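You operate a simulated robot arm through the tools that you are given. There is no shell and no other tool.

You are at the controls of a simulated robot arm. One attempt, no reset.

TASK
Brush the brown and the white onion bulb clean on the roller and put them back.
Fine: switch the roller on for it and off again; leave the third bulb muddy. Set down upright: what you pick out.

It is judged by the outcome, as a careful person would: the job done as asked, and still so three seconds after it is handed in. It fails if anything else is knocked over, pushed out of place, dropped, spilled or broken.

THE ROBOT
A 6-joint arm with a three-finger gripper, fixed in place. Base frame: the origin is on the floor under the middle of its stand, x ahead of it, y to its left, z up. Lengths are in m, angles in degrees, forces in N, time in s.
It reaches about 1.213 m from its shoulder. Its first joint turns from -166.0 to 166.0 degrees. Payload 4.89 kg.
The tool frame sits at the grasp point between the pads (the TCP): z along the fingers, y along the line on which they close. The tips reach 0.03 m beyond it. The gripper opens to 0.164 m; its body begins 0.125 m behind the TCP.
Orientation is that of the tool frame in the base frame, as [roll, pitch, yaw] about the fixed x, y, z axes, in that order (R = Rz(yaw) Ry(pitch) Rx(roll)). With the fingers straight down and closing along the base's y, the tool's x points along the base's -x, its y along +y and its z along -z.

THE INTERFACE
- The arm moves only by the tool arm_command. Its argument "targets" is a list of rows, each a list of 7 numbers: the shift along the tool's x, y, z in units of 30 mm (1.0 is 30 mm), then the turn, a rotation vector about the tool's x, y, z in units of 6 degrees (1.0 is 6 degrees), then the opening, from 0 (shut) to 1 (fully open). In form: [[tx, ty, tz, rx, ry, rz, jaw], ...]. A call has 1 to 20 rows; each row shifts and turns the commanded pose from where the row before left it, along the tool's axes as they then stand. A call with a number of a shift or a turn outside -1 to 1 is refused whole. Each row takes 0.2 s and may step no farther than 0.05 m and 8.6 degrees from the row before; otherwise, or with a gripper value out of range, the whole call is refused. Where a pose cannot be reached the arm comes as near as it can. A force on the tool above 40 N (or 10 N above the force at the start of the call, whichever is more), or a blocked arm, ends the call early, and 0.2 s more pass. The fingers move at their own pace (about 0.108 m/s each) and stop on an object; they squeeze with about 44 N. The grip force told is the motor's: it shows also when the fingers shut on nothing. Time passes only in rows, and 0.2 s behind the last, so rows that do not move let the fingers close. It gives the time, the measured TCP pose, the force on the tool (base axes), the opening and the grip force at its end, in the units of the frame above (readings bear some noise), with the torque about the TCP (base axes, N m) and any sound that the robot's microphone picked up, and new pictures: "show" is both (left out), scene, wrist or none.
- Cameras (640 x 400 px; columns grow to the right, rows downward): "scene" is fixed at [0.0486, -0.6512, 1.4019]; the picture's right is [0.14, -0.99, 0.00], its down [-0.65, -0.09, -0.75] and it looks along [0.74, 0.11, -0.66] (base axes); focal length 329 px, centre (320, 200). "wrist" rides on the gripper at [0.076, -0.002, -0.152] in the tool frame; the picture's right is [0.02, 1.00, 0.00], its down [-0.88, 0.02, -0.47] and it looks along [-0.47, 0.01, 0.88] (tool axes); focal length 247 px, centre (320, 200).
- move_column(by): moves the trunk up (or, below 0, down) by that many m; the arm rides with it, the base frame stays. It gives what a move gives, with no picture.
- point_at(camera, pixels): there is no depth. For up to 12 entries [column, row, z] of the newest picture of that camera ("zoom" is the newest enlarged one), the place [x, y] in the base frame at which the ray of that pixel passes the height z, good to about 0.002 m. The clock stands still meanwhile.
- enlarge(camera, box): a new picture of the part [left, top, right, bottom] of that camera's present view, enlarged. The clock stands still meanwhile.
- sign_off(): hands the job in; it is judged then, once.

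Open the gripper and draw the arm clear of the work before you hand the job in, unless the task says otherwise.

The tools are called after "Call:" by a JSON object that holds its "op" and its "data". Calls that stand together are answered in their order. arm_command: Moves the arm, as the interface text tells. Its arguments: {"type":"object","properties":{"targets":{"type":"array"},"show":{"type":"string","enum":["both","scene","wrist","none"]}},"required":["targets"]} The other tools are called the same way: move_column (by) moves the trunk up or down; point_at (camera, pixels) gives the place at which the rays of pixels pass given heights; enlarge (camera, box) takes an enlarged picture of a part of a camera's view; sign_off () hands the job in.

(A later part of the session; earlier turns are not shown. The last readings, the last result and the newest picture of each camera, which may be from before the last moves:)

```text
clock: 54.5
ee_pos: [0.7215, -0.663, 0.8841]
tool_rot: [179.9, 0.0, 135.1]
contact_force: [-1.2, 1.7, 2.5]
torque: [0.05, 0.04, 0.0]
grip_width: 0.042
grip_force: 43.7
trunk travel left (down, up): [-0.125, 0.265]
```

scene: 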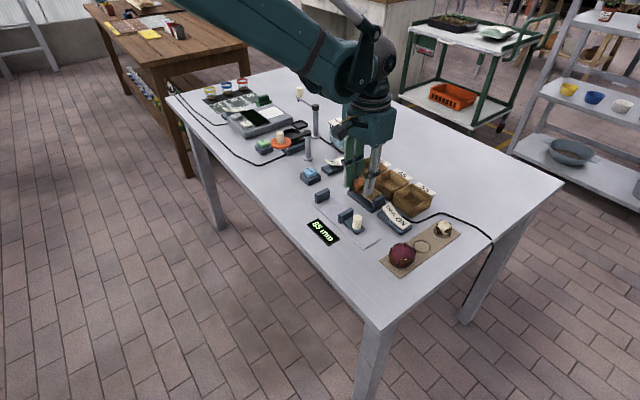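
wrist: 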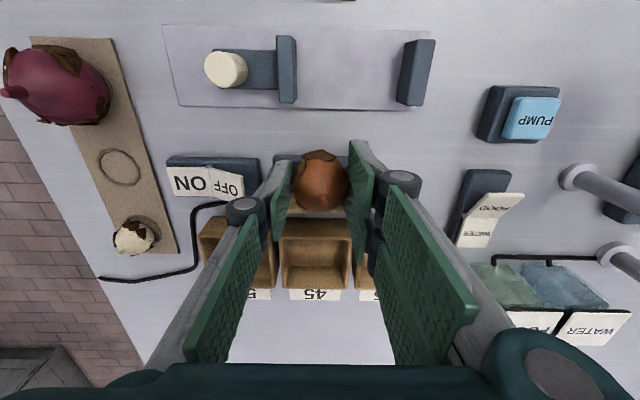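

Contact at 3 N, 40° from below. Now I turn the wrist by 60° in contact and look at the mud.

Call:
{"op": "arm_command", "data": {"targets": [[0, 0, 0, 0, 0, 1, 0], [0, 0, 0, 0, 0, 1, 0], [0, 0, 0, 0, 0, 1, 0], [0, 0, 0, 0, 0, 1, 0], [0, 0, 0, 0, 0, 1, 0], [0, 0, 0, 0, 0, 1, 0], [0, 0, 0, 0, 0, 1, 0], [0, 0, 0, 0, 0, 1, 0], [0, 0, 0, 0, 0, 1, 0], [0, 0, 0, 0, 0, 1, 0]]}}

Call:
{"op": "enlarge", "data": {"camera": "scene", "box": [330, 140, 410, 210]}}

Call:
{"op": "enlarge", "data": {"camera": "wrist", "box": [270, 140, 370, 230]}}

```text
clock: 56.7
ee_pos: [0.7198, -0.6618, 0.8823]
tool_rot: [180.0, 0.0, 74.9]
contact_force: [-0.8, 1.1, 2.7]
torque: [0.01, 0.0, -0.04]
grip_width: 0.0422
grip_force: 43.7
trunk travel left (down, up): [-0.125, 0.265]
```

scene: 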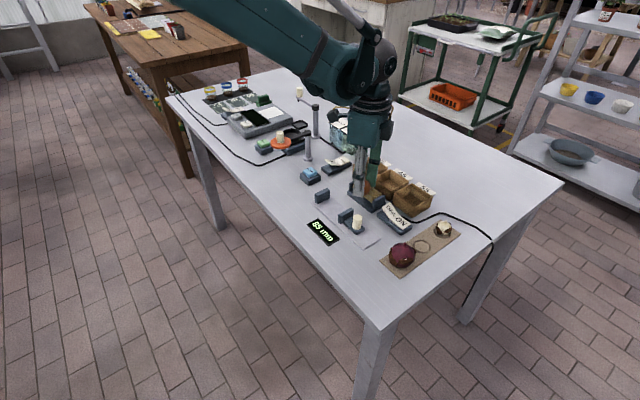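
wrist: 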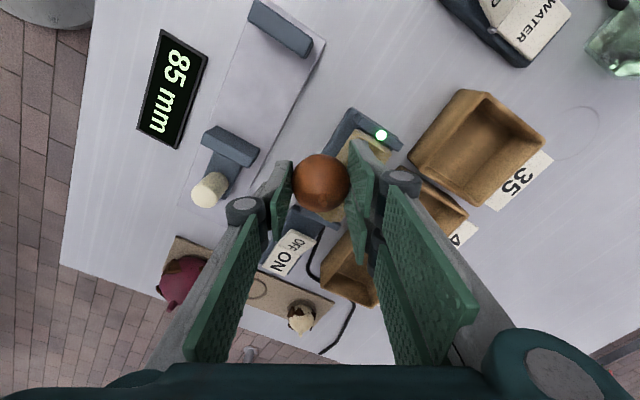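

```text
5.71 times, centred on (370, 175) of scene
```

zoom: 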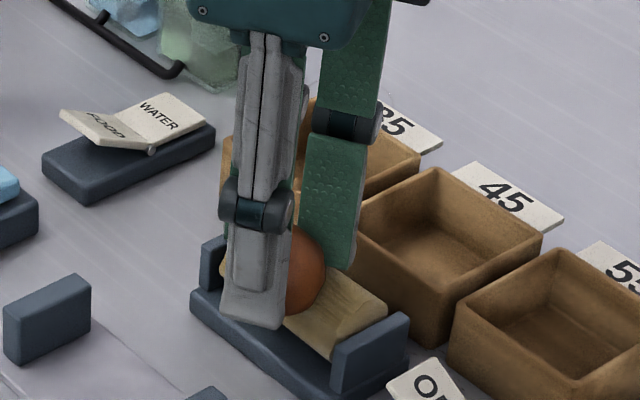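

```text
4.44 times, centred on (320, 185) of wrist
```

zoom: 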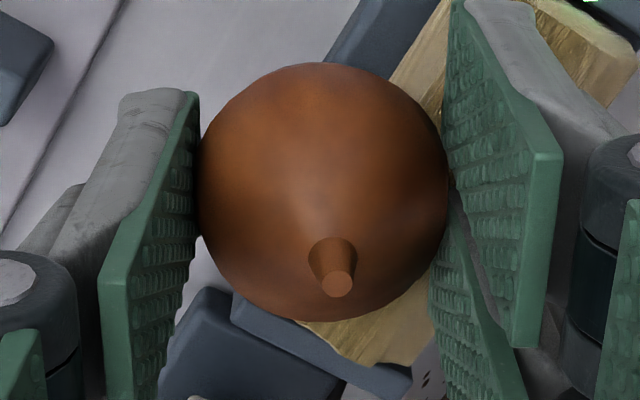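

All visible mud is gone after the turn. I lift off and turn the wrist further so the scene camera can see the bulb's other side.

Call:
{"op": "arm_command", "data": {"targets": [[0, 0, -0.5, 0, 0, 0, 0], [0, 0, -1, 0, 0, 0, 0], [0, 0, -1, 0, 0, 0, 0], [0, 0, -0.5, 0, 0, 1, 0], [0, 0, 0, 0, 0, 1, 0], [0, 0, 0, 0, 0, 1, 0], [0, 0, 0, 0, 0, 1, 0], [0, 0, 0, 0, 0, 1, 0], [0, 0, 0, 0, 0, 1, 0], [0, 0, 0, 0, 0, 1, 0], [0, 0, 0, 0, 0, 1, 0], [0, 0, 0, 0, 0, 1, 0], [0, 0, 0, 0, 0, 1, 0], [0, 0, 0, 0, 0, 1, 0], [0, 0, 0, 0, 0, 1, 0], [0, 0, 0, 0, 0, 1, 0], [0, 0, 0, 0, 0, 1, 0], [0, 0, 0, 0, 0, 0, 0]]}}

Call:
{"op": "enlarge", "data": {"camera": "scene", "box": [330, 120, 410, 190]}}

Call:
{"op": "enlarge", "data": {"camera": "wrist", "box": [270, 140, 370, 230]}}

```text
clock: 60.5
ee_pos: [0.7217, -0.663, 0.9731]
tool_rot: [180.0, 0.0, -9.0]
contact_force: [-0.9, 0.9, -0.5]
torque: [0.01, -0.01, 0.03]
grip_width: 0.0423
grip_force: 43.8
trunk travel left (down, up): [-0.125, 0.265]
```

scene: 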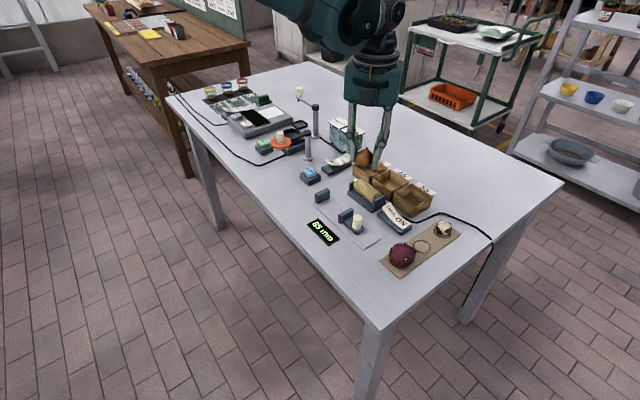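
wrist: 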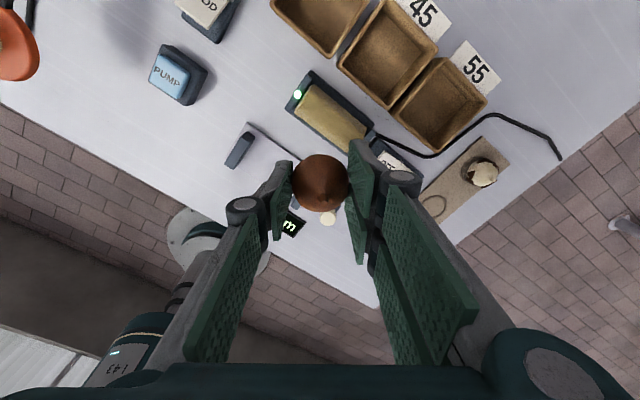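

```text
5.71 times, centred on (370, 155) of scene
```

zoom: 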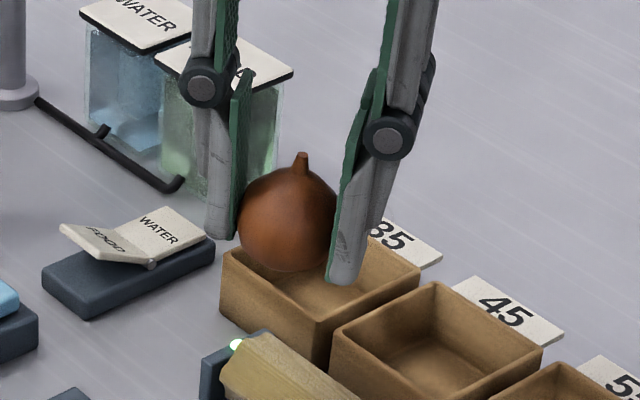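

```text
4.44 times, centred on (320, 185) of wrist
```

zoom: 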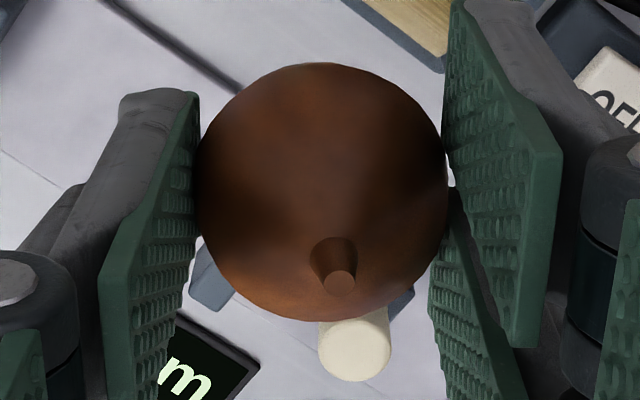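

Both visible sides are clean. To be thorough I go back down onto the roller with the present wrist angle and turn back in contact, so the rest of the belt (incl. near the pads) is brushed too.

Call:
{"op": "arm_command", "data": {"targets": [[0, 0, 0.9, 0, 0, 0, 0], [0, 0, 0.9, 0, 0, 0, 0], [0, 0, 0.8, 0, 0, 0, 0], [0, 0, 0.1, 0, 0, 0, 0], [0, 0, 0.06, 0, 0, 0, 0], [0, 0, 0.05, 0, 0, 0, 0], [0, 0, 0, 0, 0, 0, 0]], "show": "scene"}}

Call:
{"op": "enlarge", "data": {"camera": "scene", "box": [330, 140, 410, 210]}}

```text
clock: 62.1
ee_pos: [0.7209, -0.6633, 0.8888]
tool_rot: [180.0, 0.0, -9.0]
contact_force: [0.4, 0.1, 0.1]
torque: [-0.01, -0.02, -0.02]
grip_width: 0.042
grip_force: 44.2
trunk travel left (down, up): [-0.125, 0.265]
```

scene: 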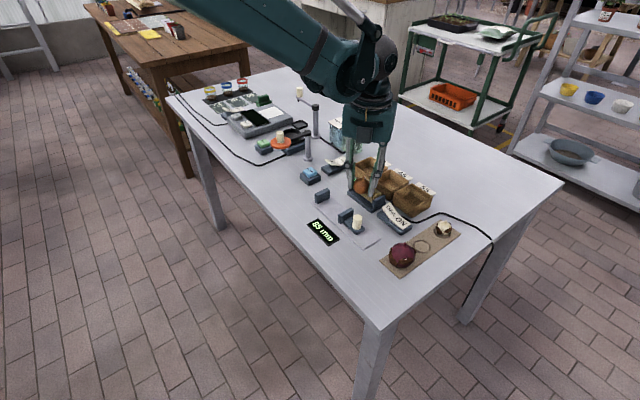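

```text
5.71 times, centred on (370, 175) of scene
```

zoom: 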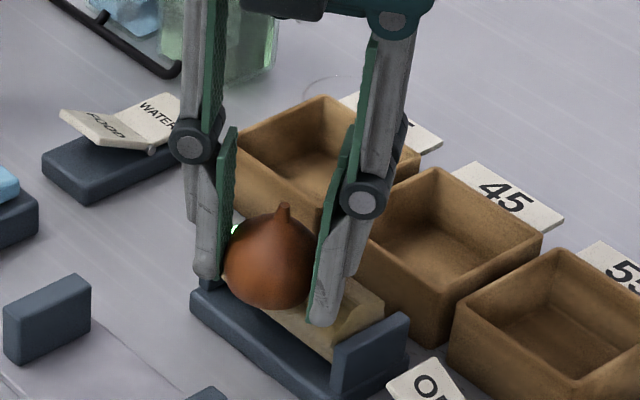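

Clean from this side too. I lower 4–5 mm into contact in small steps.

Call:
{"op": "arm_command", "data": {"targets": [[0, 0, 0.05, 0, 0, 0, 0], [0, 0, 0.04, 0, 0, 0, 0], [0, 0, 0.04, 0, 0, 0, 0], [0, 0, 0.03, 0, 0, 0, 0], [0, 0, 0, 0, 0, 0, 0]], "show": "none"}}

```text
clock: 63.3
ee_pos: [0.7204, -0.6633, 0.8833]
tool_rot: [180.0, 0.0, -9.0]
contact_force: [0.1, 0.9, -0.5]
torque: [-0.01, 0.01, -0.03]
grip_width: 0.0421
grip_force: 43.9
trunk travel left (down, up): [-0.125, 0.265]
```

Call:
{"op": "arm_command", "data": {"targets": [[0, 0, 0.04, 0, 0, 0, 0], [0, 0, 0.03, 0, 0, 0, 0], [0, 0, 0.03, 0, 0, 0, 0], [0, 0, 0, 0, 0, 0, 0]], "show": "none"}}

```text
clock: 64.3
ee_pos: [0.722, -0.6634, 0.8822]
tool_rot: [-180.0, -0.1, -9.0]
contact_force: [0.1, 0.5, 0.3]
torque: [-0.02, 0.0, -0.02]
grip_width: 0.0418
grip_force: 44.0
trunk travel left (down, up): [-0.125, 0.265]
```

Call:
{"op": "arm_command", "data": {"targets": [[0, 0, 0.04, 0, 0, 0, 0], [0, 0, 0.03, 0, 0, 0, 0], [0, 0, 0, 0, 0, 0, 0]], "show": "none"}}

```text
clock: 65.1
ee_pos: [0.7199, -0.6635, 0.8803]
tool_rot: [-179.9, 0.0, -9.0]
contact_force: [-7.2, 5.8, 14.3]
torque: [0.05, 0.05, 0.04]
grip_width: 0.0418
grip_force: 44.0
trunk travel left (down, up): [-0.125, 0.265]
```

17 N is too much; I ease up 1.2 mm.

Call:
{"op": "arm_command", "data": {"targets": [[0, 0, -0.04, 0, 0, 0, 0], [0, 0, 0, 0, 0, 0, 0]], "show": "none"}}

```text
clock: 65.7
ee_pos: [0.7225, -0.664, 0.8799]
tool_rot: [-180.0, -0.2, -9.0]
contact_force: [-6.6, 5.9, 9.7]
torque: [0.07, 0.13, -0.02]
grip_width: 0.0417
grip_force: 44.0
trunk travel left (down, up): [-0.125, 0.265]
```

Call:
{"op": "arm_command", "data": {"targets": [[0, 0, -0.04, 0, 0, 0, 0], [0, 0, 0, 0, 0, 0, 0], [0, 0, 0, 0, 0, 0, 0]], "show": "wrist"}}

Call:
{"op": "enlarge", "data": {"camera": "wrist", "box": [270, 140, 370, 230]}}

```text
clock: 66.5
ee_pos: [0.7214, -0.6627, 0.8816]
tool_rot: [-179.9, 0.0, -8.9]
contact_force: [-1.1, 0.9, 0.8]
torque: [0.01, 0.0, -0.01]
grip_width: 0.0419
grip_force: 43.4
trunk travel left (down, up): [-0.125, 0.265]
```

wrist: 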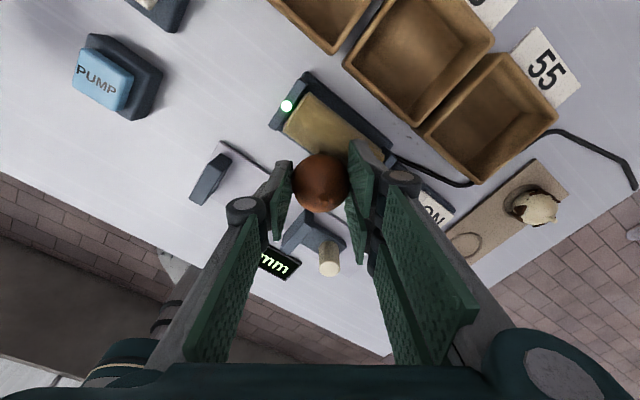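

```text
4.44 times, centred on (320, 185) of wrist
```

zoom: 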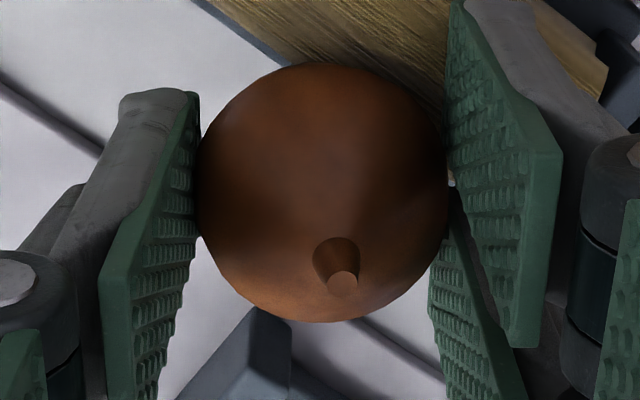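

Light contact now. I turn back by 84° (toward yaw 75°) in contact.

Call:
{"op": "arm_command", "data": {"targets": [[0, 0, 0.02, 0, 0, 0, 0], [0, 0, 0, 0, 0, -1, 0], [0, 0, 0, 0, 0, -1, 0], [0, 0, 0, 0, 0, -1, 0], [0, 0, 0, 0, 0, -1, 0], [0, 0, 0, 0, 0, -1, 0], [0, 0, 0, 0, 0, -1, 0], [0, 0, 0, 0, 0, -1, 0], [0, 0, 0, 0, 0, -1, 0], [0, 0, 0, 0, 0, -1, 0], [0, 0, 0, 0, 0, -1, 0], [0, 0, 0, 0, 0, -1, 0], [0, 0, 0, 0, 0, -1, 0], [0, 0, 0, 0, 0, -1, 0], [0, 0, 0, 0, 0, -1, 0]], "show": "wrist"}}

```text
clock: 69.7
ee_pos: [0.7202, -0.6637, 0.8827]
tool_rot: [179.9, 0.0, 75.1]
contact_force: [-10.5, 7.8, 16.6]
torque: [0.08, 0.14, -0.08]
grip_width: 0.042
grip_force: 44.4
trunk travel left (down, up): [-0.125, 0.265]
```

wrist: 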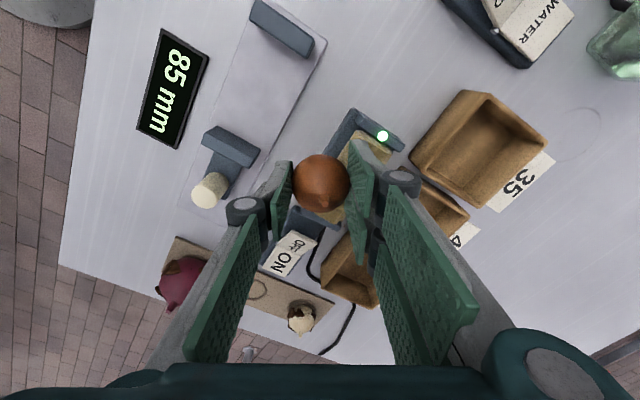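

I lift off and turn back to yaw 135°, then inspect the bulb.

Call:
{"op": "arm_command", "data": {"targets": [[0, 0, -0.5, 0, 0, 0, 0], [0, 0, -0.9, 0, 0, 0, 0], [0, 0, -0.9, 0, 0, 0, 0], [0, 0, 0, 0, 0, -1, 0], [0, 0, 0, 0, 0, -1, 0], [0, 0, 0, 0, 0, -1, 0], [0, 0, 0, 0, 0, -1, 0], [0, 0, 0, 0, 0, -1, 0], [0, 0, 0, 0, 0, -1, 0], [0, 0, 0, 0, 0, -1, 0], [0, 0, 0, 0, 0, -1, 0], [0, 0, 0, 0, 0, -1, 0], [0, 0, 0, 0, 0, -1, 0], [0, 0, 0, 0, 0, 0, 0]]}}

Call:
{"op": "enlarge", "data": {"camera": "scene", "box": [330, 120, 410, 190]}}

Call:
{"op": "enlarge", "data": {"camera": "wrist", "box": [270, 140, 370, 230]}}

```text
clock: 72.7
ee_pos: [0.7213, -0.6632, 0.95]
tool_rot: [180.0, 0.0, 135.0]
contact_force: [0.4, 0.4, -1.1]
torque: [-0.02, 0.02, 0.0]
grip_width: 0.0415
grip_force: 43.9
trunk travel left (down, up): [-0.125, 0.265]
```

scene: 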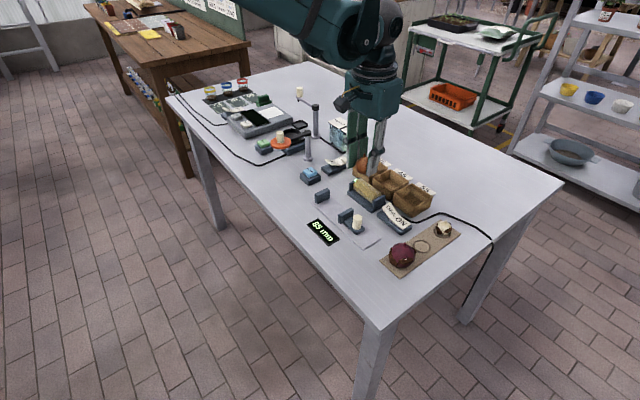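
wrist: 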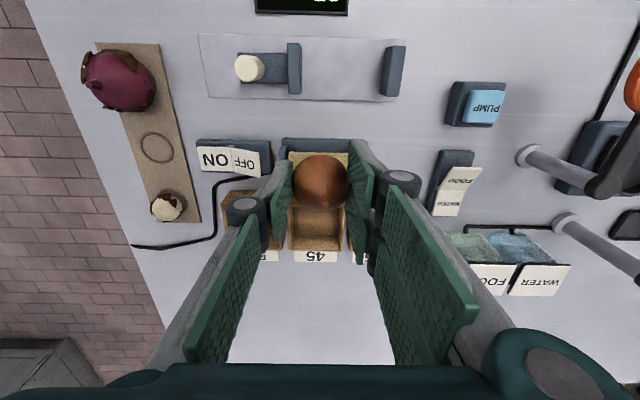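

```text
5.71 times, centred on (370, 155) of scene
```

zoom: 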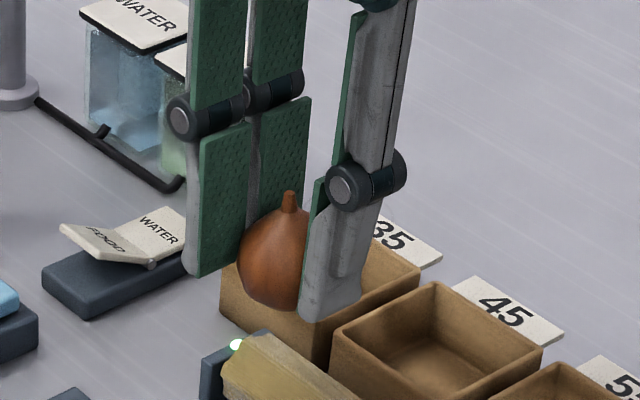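

```text
4.44 times, centred on (320, 185) of wrist
```

zoom: 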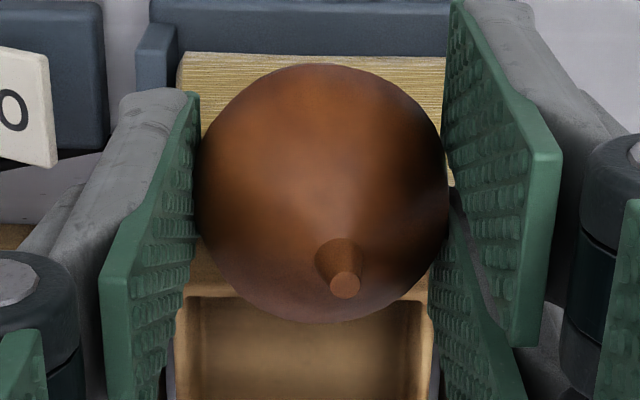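

The brown bulb is clean and upright in the grip. I carry it back above its dimple (recorded grasp pose (0.587,-0.818,0.844)).

Call:
{"op": "arm_command", "data": {"targets": [[-0.0686, -0.974, 0, 0, 0, 0, 0], [-0.0686, -0.974, 0, 0, 0, 0, 0], [-0.0686, -0.974, 0, 0, 0, 0, 0], [-0.0686, -0.974, 0, 0, 0, 0, 0], [-0.0686, -0.974, 0, 0, 0, 0, 0], [-0.0686, -0.974, 0, 0, 0, 0, 0], [-0.0686, -0.974, 0, 0, 0, 0, 0], [0, 0, 0.9, 0, 0, 0, 0], [0, 0, 0.9, 0, 0, 0, 0], [0, 0, 0.9, 0, 0, 0, 0], [0, 0, 0, 0, 0, 0, 0]]}}

Call:
{"op": "enlarge", "data": {"camera": "scene", "box": [375, 190, 475, 280]}}

Call:
{"op": "enlarge", "data": {"camera": "wrist", "box": [260, 120, 380, 220]}}

```text
clock: 75.1
ee_pos: [0.5862, -0.8174, 0.8679]
tool_rot: [180.0, 0.0, 135.1]
contact_force: [0.5, 0.8, -0.3]
torque: [0.03, 0.0, -0.02]
grip_width: 0.0418
grip_force: 43.8
trunk travel left (down, up): [-0.125, 0.265]
```

scene: 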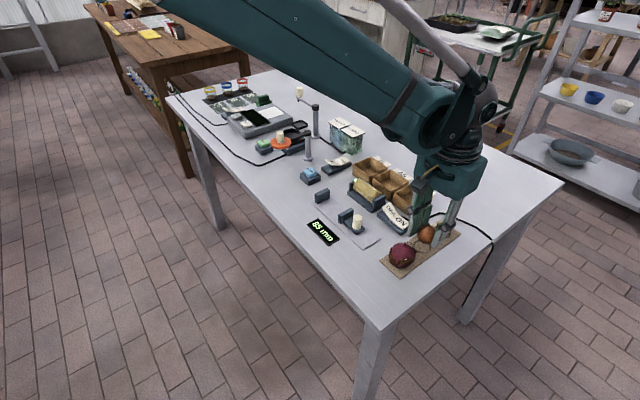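
wrist: 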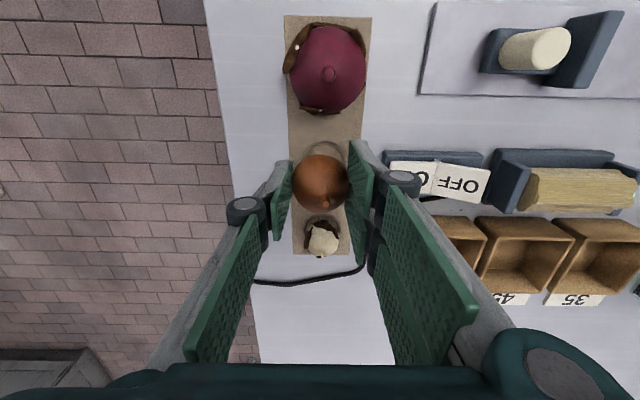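

```text
4.44 times, centred on (425, 235) of scene
```

zoom: 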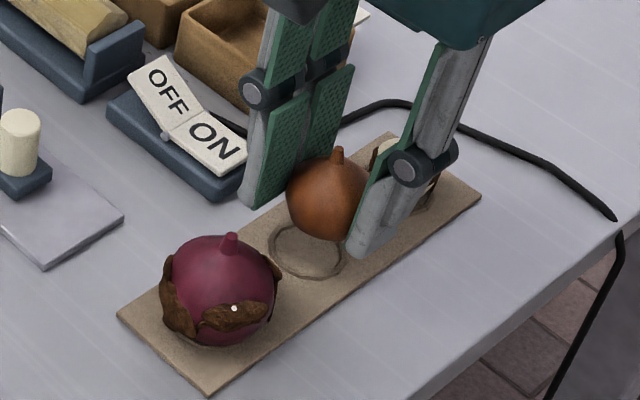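

```text
4.00 times, centred on (320, 170) of wrist
```

zoom: 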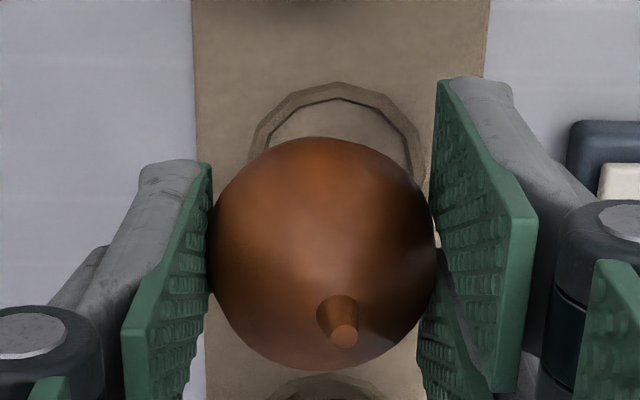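

The ring of the dimple looks a few mm off from the bulb; I measure the ring centre with both cameras before lowering.

Call:
{"op": "point_at", "data": {"camera": "scene", "pixels": [[422.3, 246.2, 0.803], [413.9, 246.5, 0.803], [430.4, 246.5, 0.803], [422.3, 252.5, 0.803], [422.3, 240, 0.803]]}}

Call:
{"op": "point_at", "data": {"camera": "wrist", "pixels": [[302.5, 159, 0.803], [346.5, 159, 0.803], [324.3, 140.5, 0.803], [324.3, 159, 0.803]]}}

Call:
{"op": "enlarge", "data": {"camera": "scene", "box": [400, 220, 450, 260]}}

```text
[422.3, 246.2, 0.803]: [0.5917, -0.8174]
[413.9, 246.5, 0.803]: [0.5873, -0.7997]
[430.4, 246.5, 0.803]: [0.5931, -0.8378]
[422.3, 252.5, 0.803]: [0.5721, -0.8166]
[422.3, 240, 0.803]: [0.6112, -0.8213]
```

```text
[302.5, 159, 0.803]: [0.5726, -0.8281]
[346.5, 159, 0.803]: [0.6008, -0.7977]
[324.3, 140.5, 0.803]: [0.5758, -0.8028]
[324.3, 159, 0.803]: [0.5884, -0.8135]
```

```text
10.00 times, centred on (425, 240) of scene
```

zoom: 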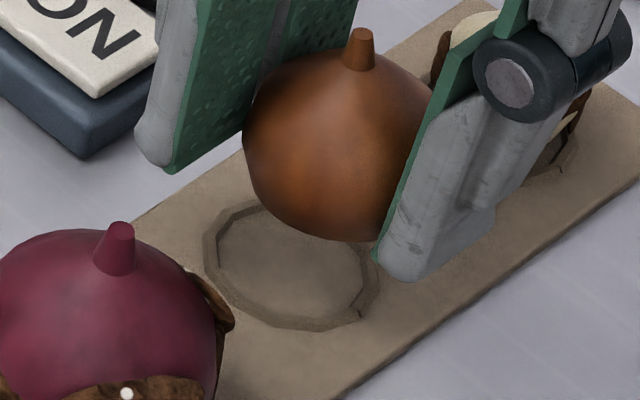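

The ring centre is ~3 mm in +u and ~2 mm in +v from the tool. I shift by that and lower to the recorded height, gently.

Call:
{"op": "arm_command", "data": {"targets": [[-0.075, 0.105, 0, 0, 0, 0, 0], [0, 0, 0.3, 0, 0, 0, 0], [0, 0, 0.25, 0, 0, 0, 0], [0, 0, 0.12, 0, 0, 0, 0], [0, 0, 0, 0, 0, 0, 0]]}}

Call:
{"op": "enlarge", "data": {"camera": "scene", "box": [395, 210, 455, 260]}}

Call:
{"op": "enlarge", "data": {"camera": "wrist", "box": [260, 120, 380, 220]}}

```text
clock: 76.3
ee_pos: [0.5909, -0.8178, 0.8478]
tool_rot: [180.0, 0.0, 135.1]
contact_force: [0.1, -0.3, 0.1]
torque: [0.02, -0.02, 0.0]
grip_width: 0.0416
grip_force: 44.4
trunk travel left (down, up): [-0.125, 0.265]
```

scene: 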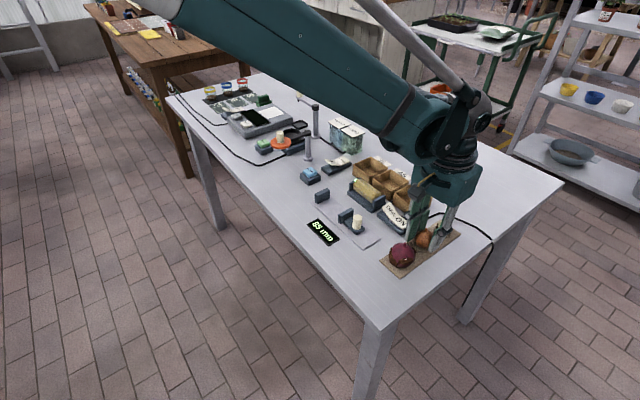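
wrist: 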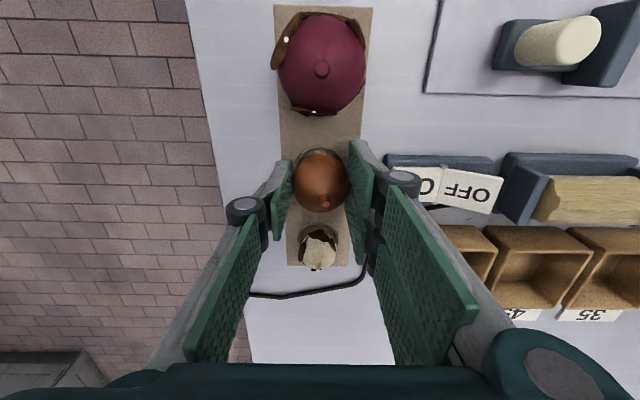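

```text
8.00 times, centred on (425, 235) of scene
```

zoom: 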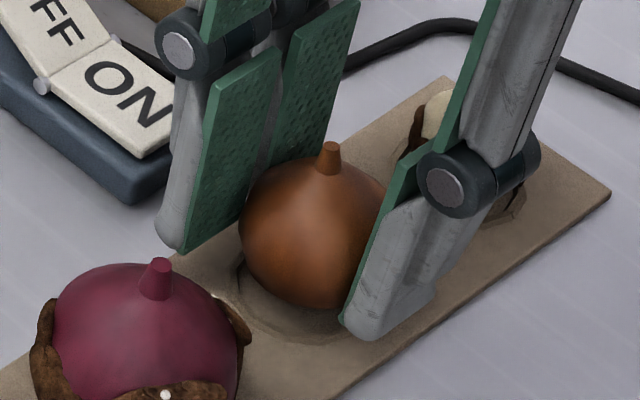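

```text
4.00 times, centred on (320, 170) of wrist
```

zoom: 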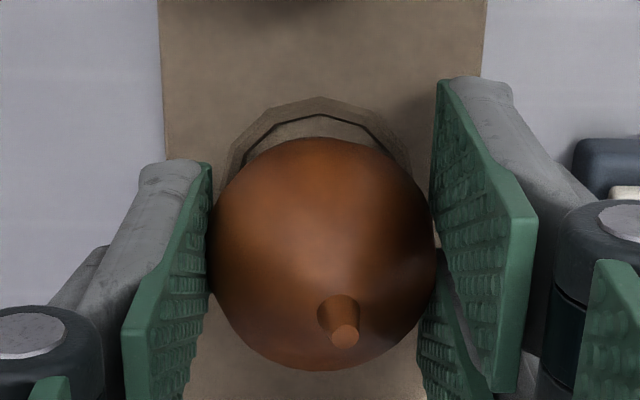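

Alignment is close: the ring centre lies ~4 mm toward tool +x from the bulb, and the stem leans ~7° toward +u. I correct both (shift and -6.5° roll) before the last few mm down.

Call:
{"op": "arm_command", "data": {"targets": [[0.12, -0.1, 0, 0, 0, 0, 0], [0, 0, 0, -0.54, 0, 0, 0], [0, 0, 0, -0.54, 0, 0, 0], [0, 0, 0, 0, 0, 0, 0]]}}

Call:
{"op": "enlarge", "data": {"camera": "scene", "box": [395, 210, 455, 260]}}

Call:
{"op": "enlarge", "data": {"camera": "wrist", "box": [260, 120, 380, 220]}}

```text
clock: 77.3
ee_pos: [0.5857, -0.8186, 0.8485]
tool_rot: [173.4, 0.1, 134.9]
contact_force: [0.0, -0.5, -0.6]
torque: [0.0, -0.01, -0.03]
grip_width: 0.0416
grip_force: 44.0
trunk travel left (down, up): [-0.125, 0.265]
```

scene: 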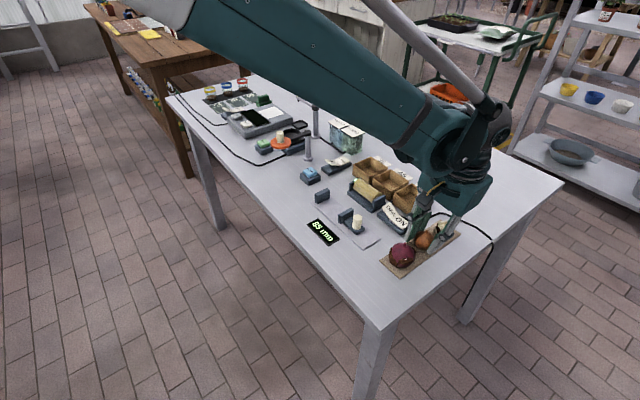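
wrist: 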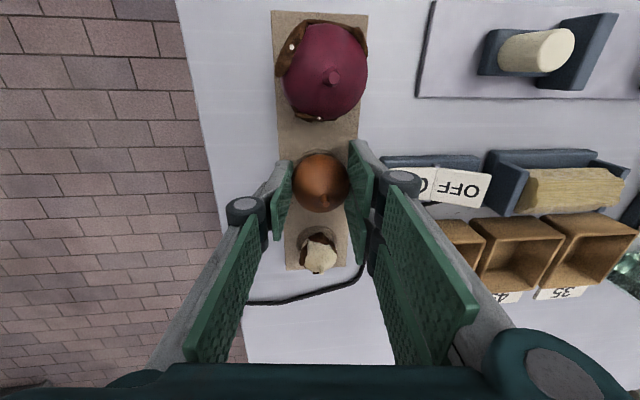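

```text
8.00 times, centred on (425, 235) of scene
```

zoom: 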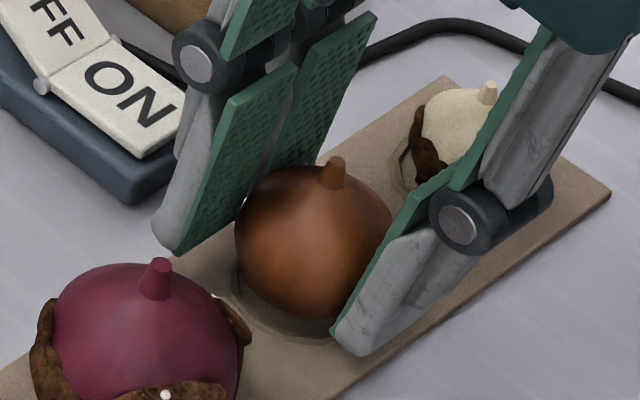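

```text
4.00 times, centred on (320, 170) of wrist
```

zoom: 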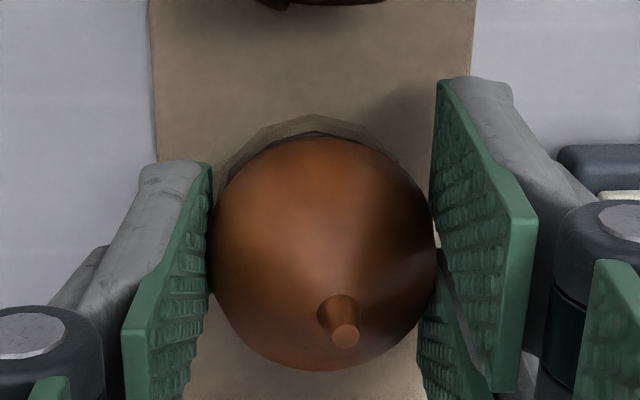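

After the correction the bulb centre projects to within a pixel of its original place and the stem is upright. I lower the last 4 mm in small steps.

Call:
{"op": "arm_command", "data": {"targets": [[0, 0, 0.06, 0, 0, 0, 0], [0, 0, 0.05, 0, 0, 0, 0], [0, 0, 0, 0, 0, 0, 0]], "show": "scene"}}

Call:
{"op": "enlarge", "data": {"camera": "scene", "box": [395, 210, 455, 260]}}

```text
clock: 78.1
ee_pos: [0.5875, -0.8173, 0.8447]
tool_rot: [173.5, -0.1, 134.9]
contact_force: [0.2, -0.7, -1.2]
torque: [0.0, -0.03, 0.01]
grip_width: 0.0419
grip_force: 43.9
trunk travel left (down, up): [-0.125, 0.265]
```

scene: 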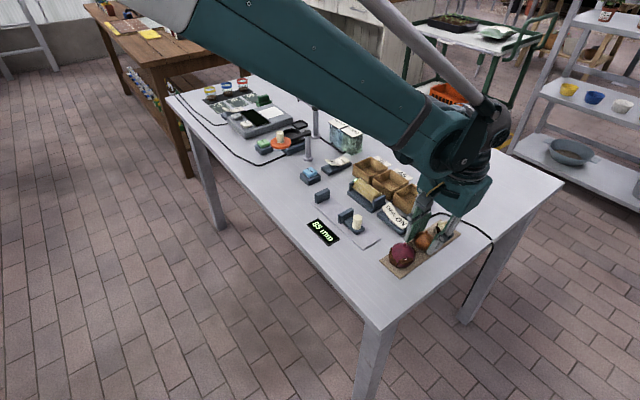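

```text
8.00 times, centred on (425, 235) of scene
```

zoom: 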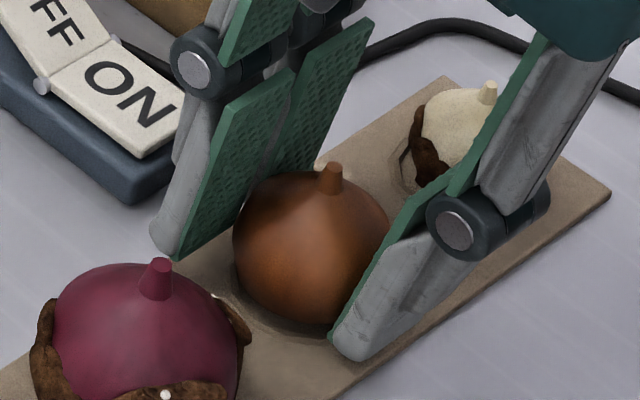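

No contact yet at z 0.8447; I lower another millimetre at a time.

Call:
{"op": "arm_command", "data": {"targets": [[0, 0, 0.04, 0, 0, 0, 0], [0, 0, 0, 0, 0, 0, 0]], "show": "none"}}

```text
clock: 78.7
ee_pos: [0.5875, -0.8181, 0.8449]
tool_rot: [173.5, 0.0, 134.9]
contact_force: [0.4, 0.2, -0.4]
torque: [-0.02, 0.0, 0.03]
grip_width: 0.0417
grip_force: 44.3
trunk travel left (down, up): [-0.125, 0.265]
```

Call:
{"op": "arm_command", "data": {"targets": [[0, 0, 0.05, 0, 0, 0, 0], [0, 0, 0, 0, 0, 0, 0], [0, 0, 0, 0, 0, 0, 0]], "show": "none"}}

```text
clock: 79.5
ee_pos: [0.5875, -0.8176, 0.8437]
tool_rot: [173.5, 0.1, 135.0]
contact_force: [2.8, -3.7, 13.6]
torque: [-0.05, -0.23, -0.06]
grip_width: 0.0415
grip_force: 44.8
trunk travel left (down, up): [-0.125, 0.265]
```

Contact (13.6 N). I ease up half a millimetre and open the fingers slowly to ~58 mm.

Call:
{"op": "arm_command", "data": {"targets": [[0, 0, -0.03, 0, 0, 0, 0], [0, 0, 0, 0, 0, 0, 0], [0, 0, 0, 0, 0, 0, 0.27], [0, 0, 0, 0, 0, 0, 0.3], [0, 0, 0, 0, 0, 0, 0.34], [0, 0, 0, 0, 0, 0, 0.36], [0, 0, 0, 0, 0, 0, 0.36]]}}

Call:
{"op": "enlarge", "data": {"camera": "scene", "box": [395, 210, 455, 260]}}

Call:
{"op": "enlarge", "data": {"camera": "wrist", "box": [260, 120, 380, 220]}}

```text
clock: 81.1
ee_pos: [0.5859, -0.8183, 0.8423]
tool_rot: [173.4, 0.0, 135.0]
contact_force: [-0.6, 0.0, -0.4]
torque: [0.04, 0.0, 0.0]
grip_width: 0.0588
grip_force: 0.0
trunk travel left (down, up): [-0.125, 0.265]
```

scene: 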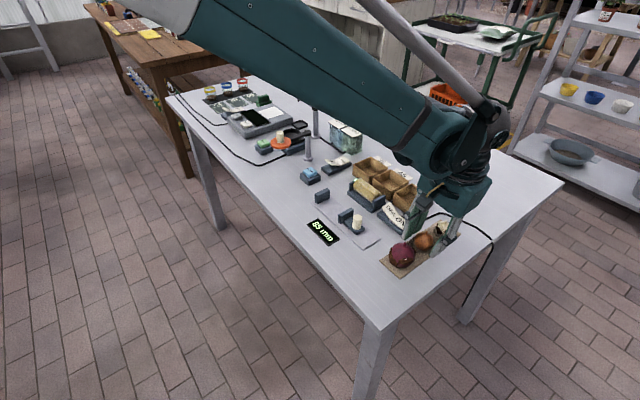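
wrist: 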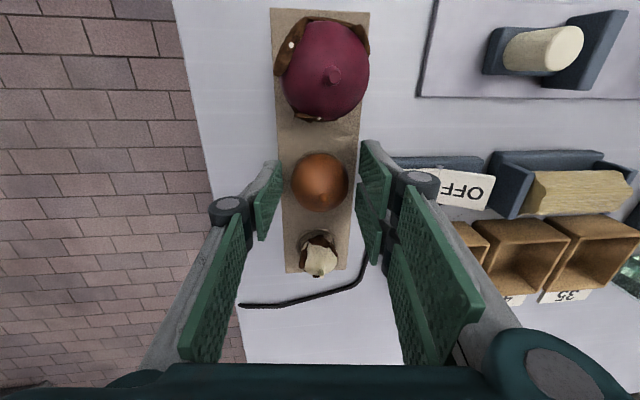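

```text
8.00 times, centred on (425, 235) of scene
```

zoom: 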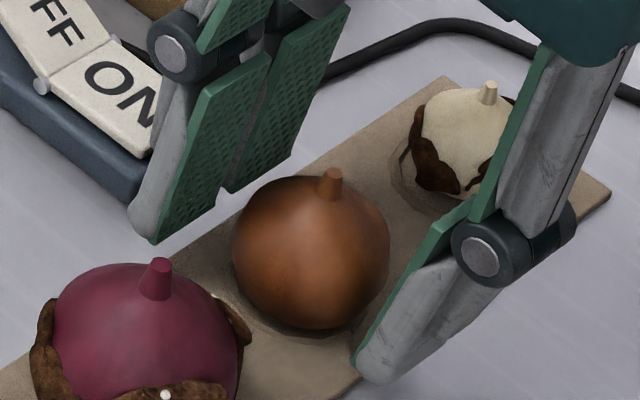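

```text
4.00 times, centred on (320, 170) of wrist
```

zoom: 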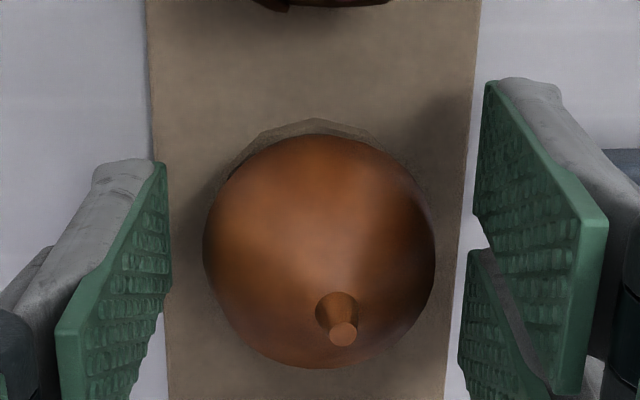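

Brown is back, upright and clean. I retract along the tool axis, level the tool, and move above the white bulb.

Call:
{"op": "arm_command", "data": {"targets": [[0, 0, -0.5, 0, 0, 0, 0.36], [0, 0, -0.9, 0, 0, 0, 0.36], [0, 0, -0.9, 0, 0, 0, 0.36], [0, 0, -0.5, 0, 0, 0, 0.36], [0, 0, 0, 0.54, 0, 0, 0.36], [0, 0, 0, 0.54, 0, 0, 0.36], [-0.85, 0.1, 0, 0, 0, 0, 0.36], [-0.85, 0.1, 0, 0, 0, 0, 0.36], [-0.85, 0.1, 0, 0, 0, 0, 0.36], [0, 0, 0, 0, 0, 0, 0.36]]}}

Call:
{"op": "enlarge", "data": {"camera": "scene", "box": [385, 205, 475, 275]}}

Call:
{"op": "enlarge", "data": {"camera": "wrist", "box": [270, 80, 370, 190]}}

```text
clock: 83.3
ee_pos: [0.6402, -0.8731, 0.9277]
tool_rot: [179.9, -0.1, 135.0]
contact_force: [-0.3, 0.7, -0.4]
torque: [0.03, -0.05, 0.0]
grip_width: 0.0591
grip_force: 0.0
trunk travel left (down, up): [-0.125, 0.265]
```

scene: 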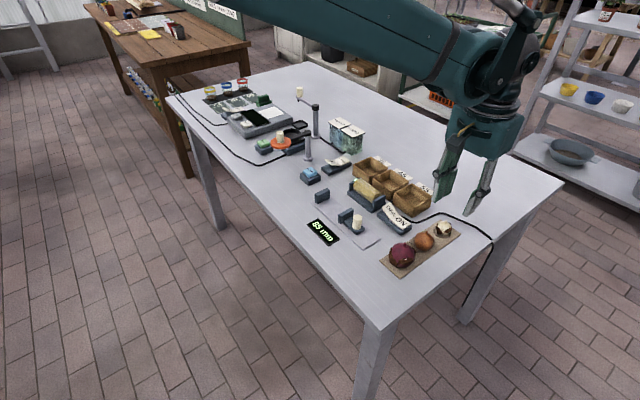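
wrist: 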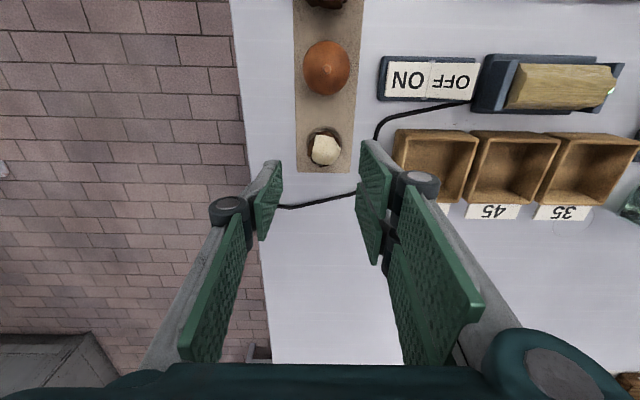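

```text
5.71 times, centred on (430, 240) of scene
```

zoom: 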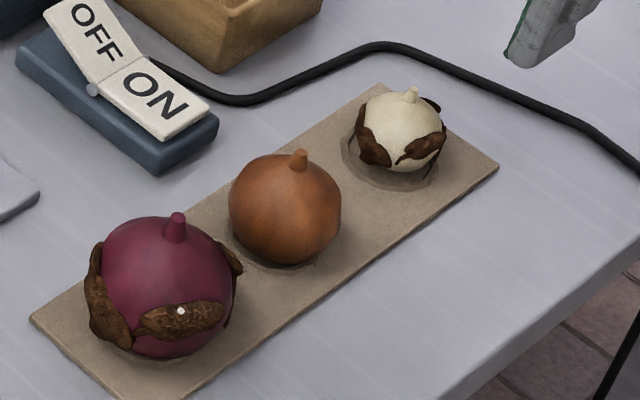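

```text
3.64 times, centred on (320, 135) of wrist
```

zoom: 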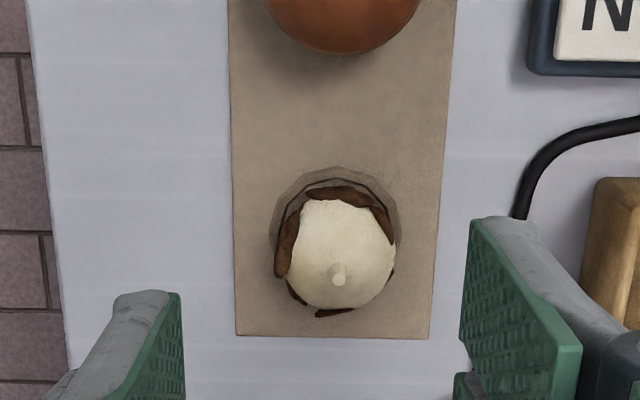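

White's stem is at (324.9,155.6): 4 mm to +u of the tool axis. I correct and descend to z≈0.862, then check again.

Call:
{"op": "arm_command", "data": {"targets": [[-0.033, 0.143, 0, 0, 0, 0, 0.36], [0, 0, 0.75, 0, 0, 0, 0.36], [0, 0, 0.75, 0, 0, 0, 0.36], [0, 0, 0.65, 0, 0, 0, 0.36], [0, 0, 0, 0, 0, 0, 0.36]]}}

Call:
{"op": "enlarge", "data": {"camera": "scene", "box": [395, 190, 485, 260]}}

Call:
{"op": "enlarge", "data": {"camera": "wrist", "box": [270, 130, 370, 220]}}

```text
clock: 84.5
ee_pos: [0.6445, -0.8699, 0.8601]
tool_rot: [179.9, 0.0, 134.9]
contact_force: [-0.5, -0.4, 0.3]
torque: [0.03, -0.03, -0.01]
grip_width: 0.059
grip_force: 0.0
trunk travel left (down, up): [-0.125, 0.265]
```

scene: 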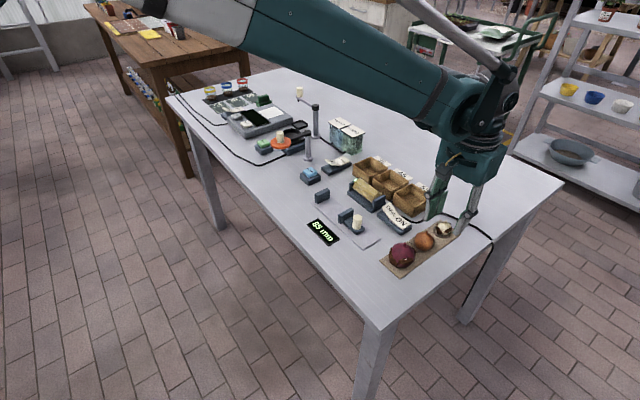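
wrist: 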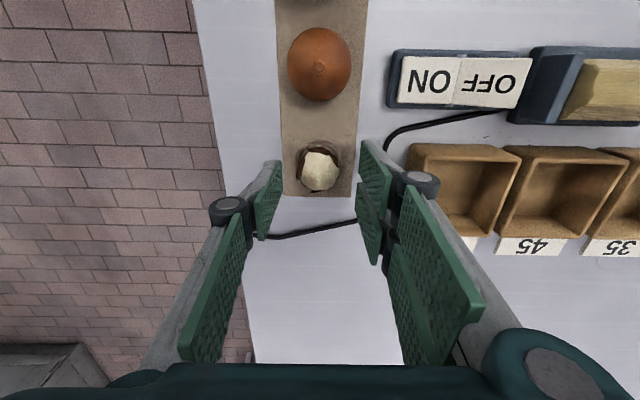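

```text
5.71 times, centred on (440, 225) of scene
```

zoom: 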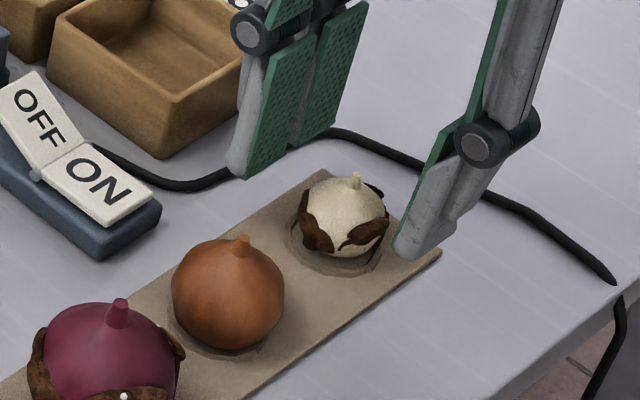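

```text
4.44 times, centred on (320, 175) of wrist
```

zoom: 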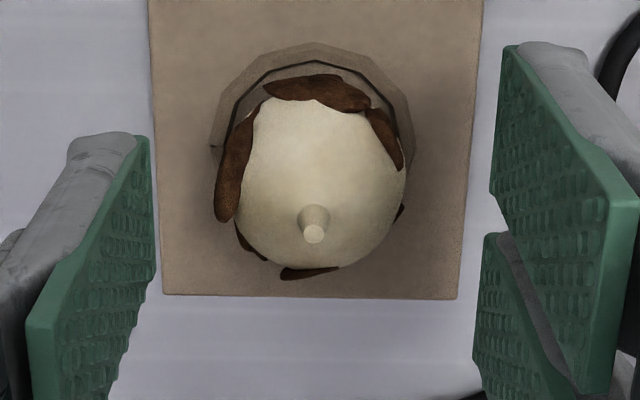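

The white bulb sits centred in its ring, 1.8 mm to -u of the tool. I correct, lower to z≈0.843 and close.

Call:
{"op": "arm_command", "data": {"targets": [[0, -0.055, 0, 0, 0, 0, 0.36], [0, 0, 0.3, 0, 0, 0, 0.36], [0, 0, 0.27, 0, 0, 0, 0.36], [0, 0, 0, 0, 0, 0, 0.3], [0, 0, 0, 0, 0, 0, 0.2], [0, 0, 0, 0, 0, 0, 0.1], [0, 0, 0, 0, 0, 0, 0], [0, 0, 0, 0, 0, 0, 0]]}}

Call:
{"op": "enlarge", "data": {"camera": "scene", "box": [395, 190, 485, 260]}}

Call:
{"op": "enlarge", "data": {"camera": "wrist", "box": [270, 130, 370, 220]}}

```text
clock: 86.3
ee_pos: [0.6437, -0.8705, 0.845]
tool_rot: [179.9, 0.0, 135.0]
contact_force: [0.3, -0.3, -0.4]
torque: [0.0, 0.01, 0.02]
grip_width: 0.0322
grip_force: 43.9
trunk travel left (down, up): [-0.125, 0.265]
```

scene: 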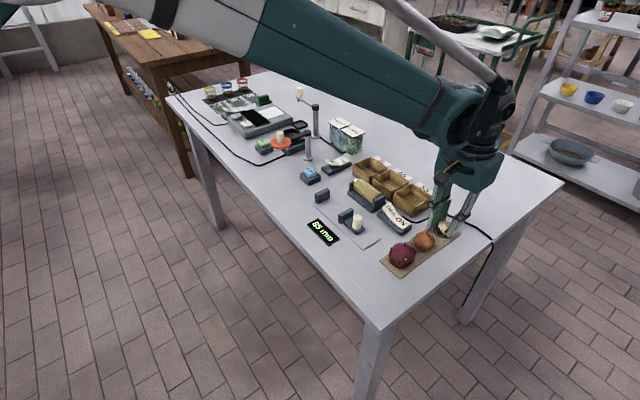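
wrist: 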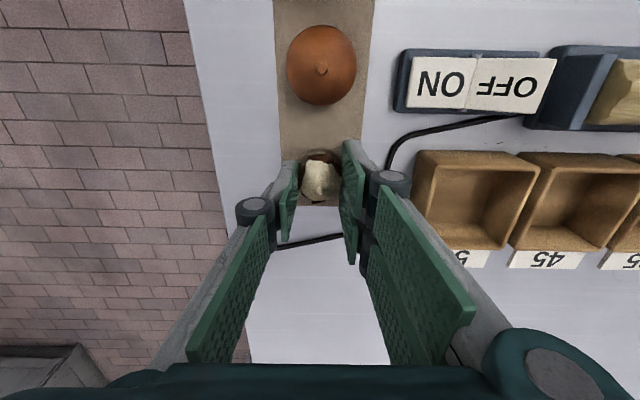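

```text
5.71 times, centred on (440, 225) of scene
```

zoom: 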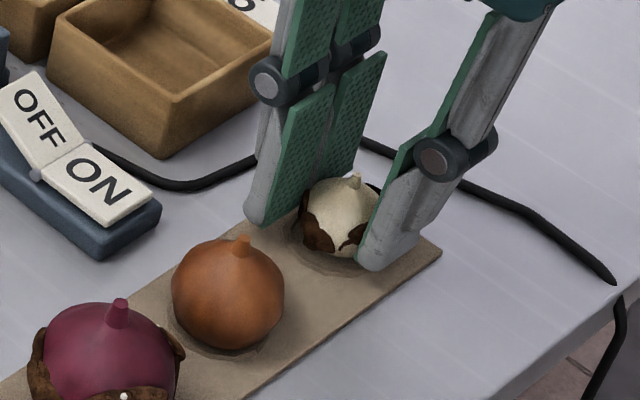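

```text
4.44 times, centred on (320, 175) of wrist
```

zoom: 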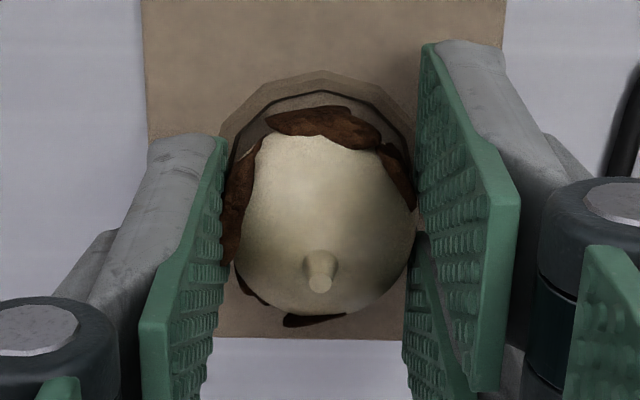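

Width is 32 mm, but tips are only ~3 mm below the widest part. I reopen slightly, lower 3 mm and close again for a safer hold.

Call:
{"op": "arm_command", "data": {"targets": [[0, 0, 0, 0, 0, 0, 0.28], [0, 0, 0, 0, 0, 0, 0.28], [0, 0, 0.12, 0, 0, 0, 0.28], [0, 0, 0, 0, 0, 0, 0.28], [0, 0, 0, 0, 0, 0, 0.15], [0, 0, 0, 0, 0, 0, 0], [0, 0, 0, 0, 0, 0, 0]], "show": "wrist"}}

Call:
{"op": "enlarge", "data": {"camera": "wrist", "box": [270, 130, 370, 220]}}

```text
clock: 87.9
ee_pos: [0.6446, -0.8699, 0.8416]
tool_rot: [-180.0, 0.0, 135.1]
contact_force: [0.4, -0.5, -0.1]
torque: [-0.01, 0.02, 0.02]
grip_width: 0.0312
grip_force: 44.1
trunk travel left (down, up): [-0.125, 0.265]
```

wrist: 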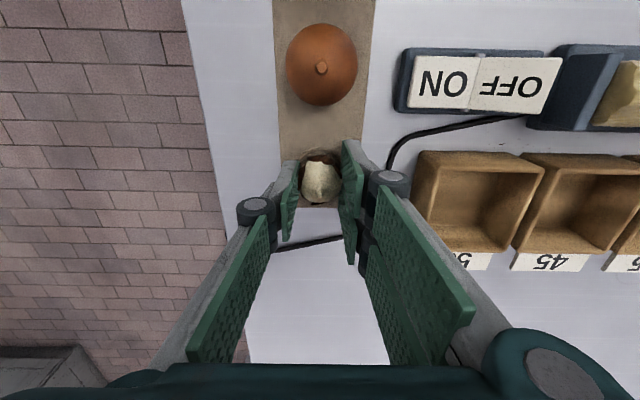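

```text
4.44 times, centred on (320, 175) of wrist
```

zoom: 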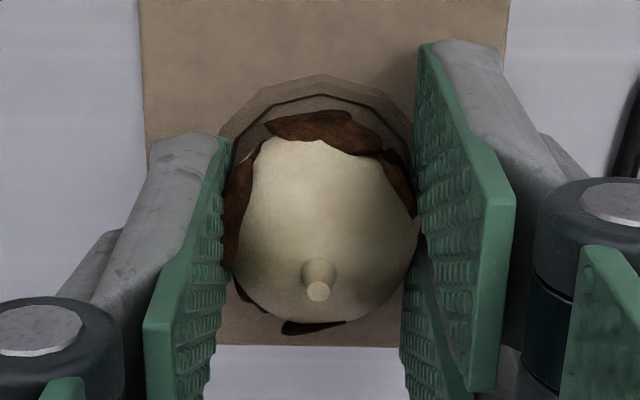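

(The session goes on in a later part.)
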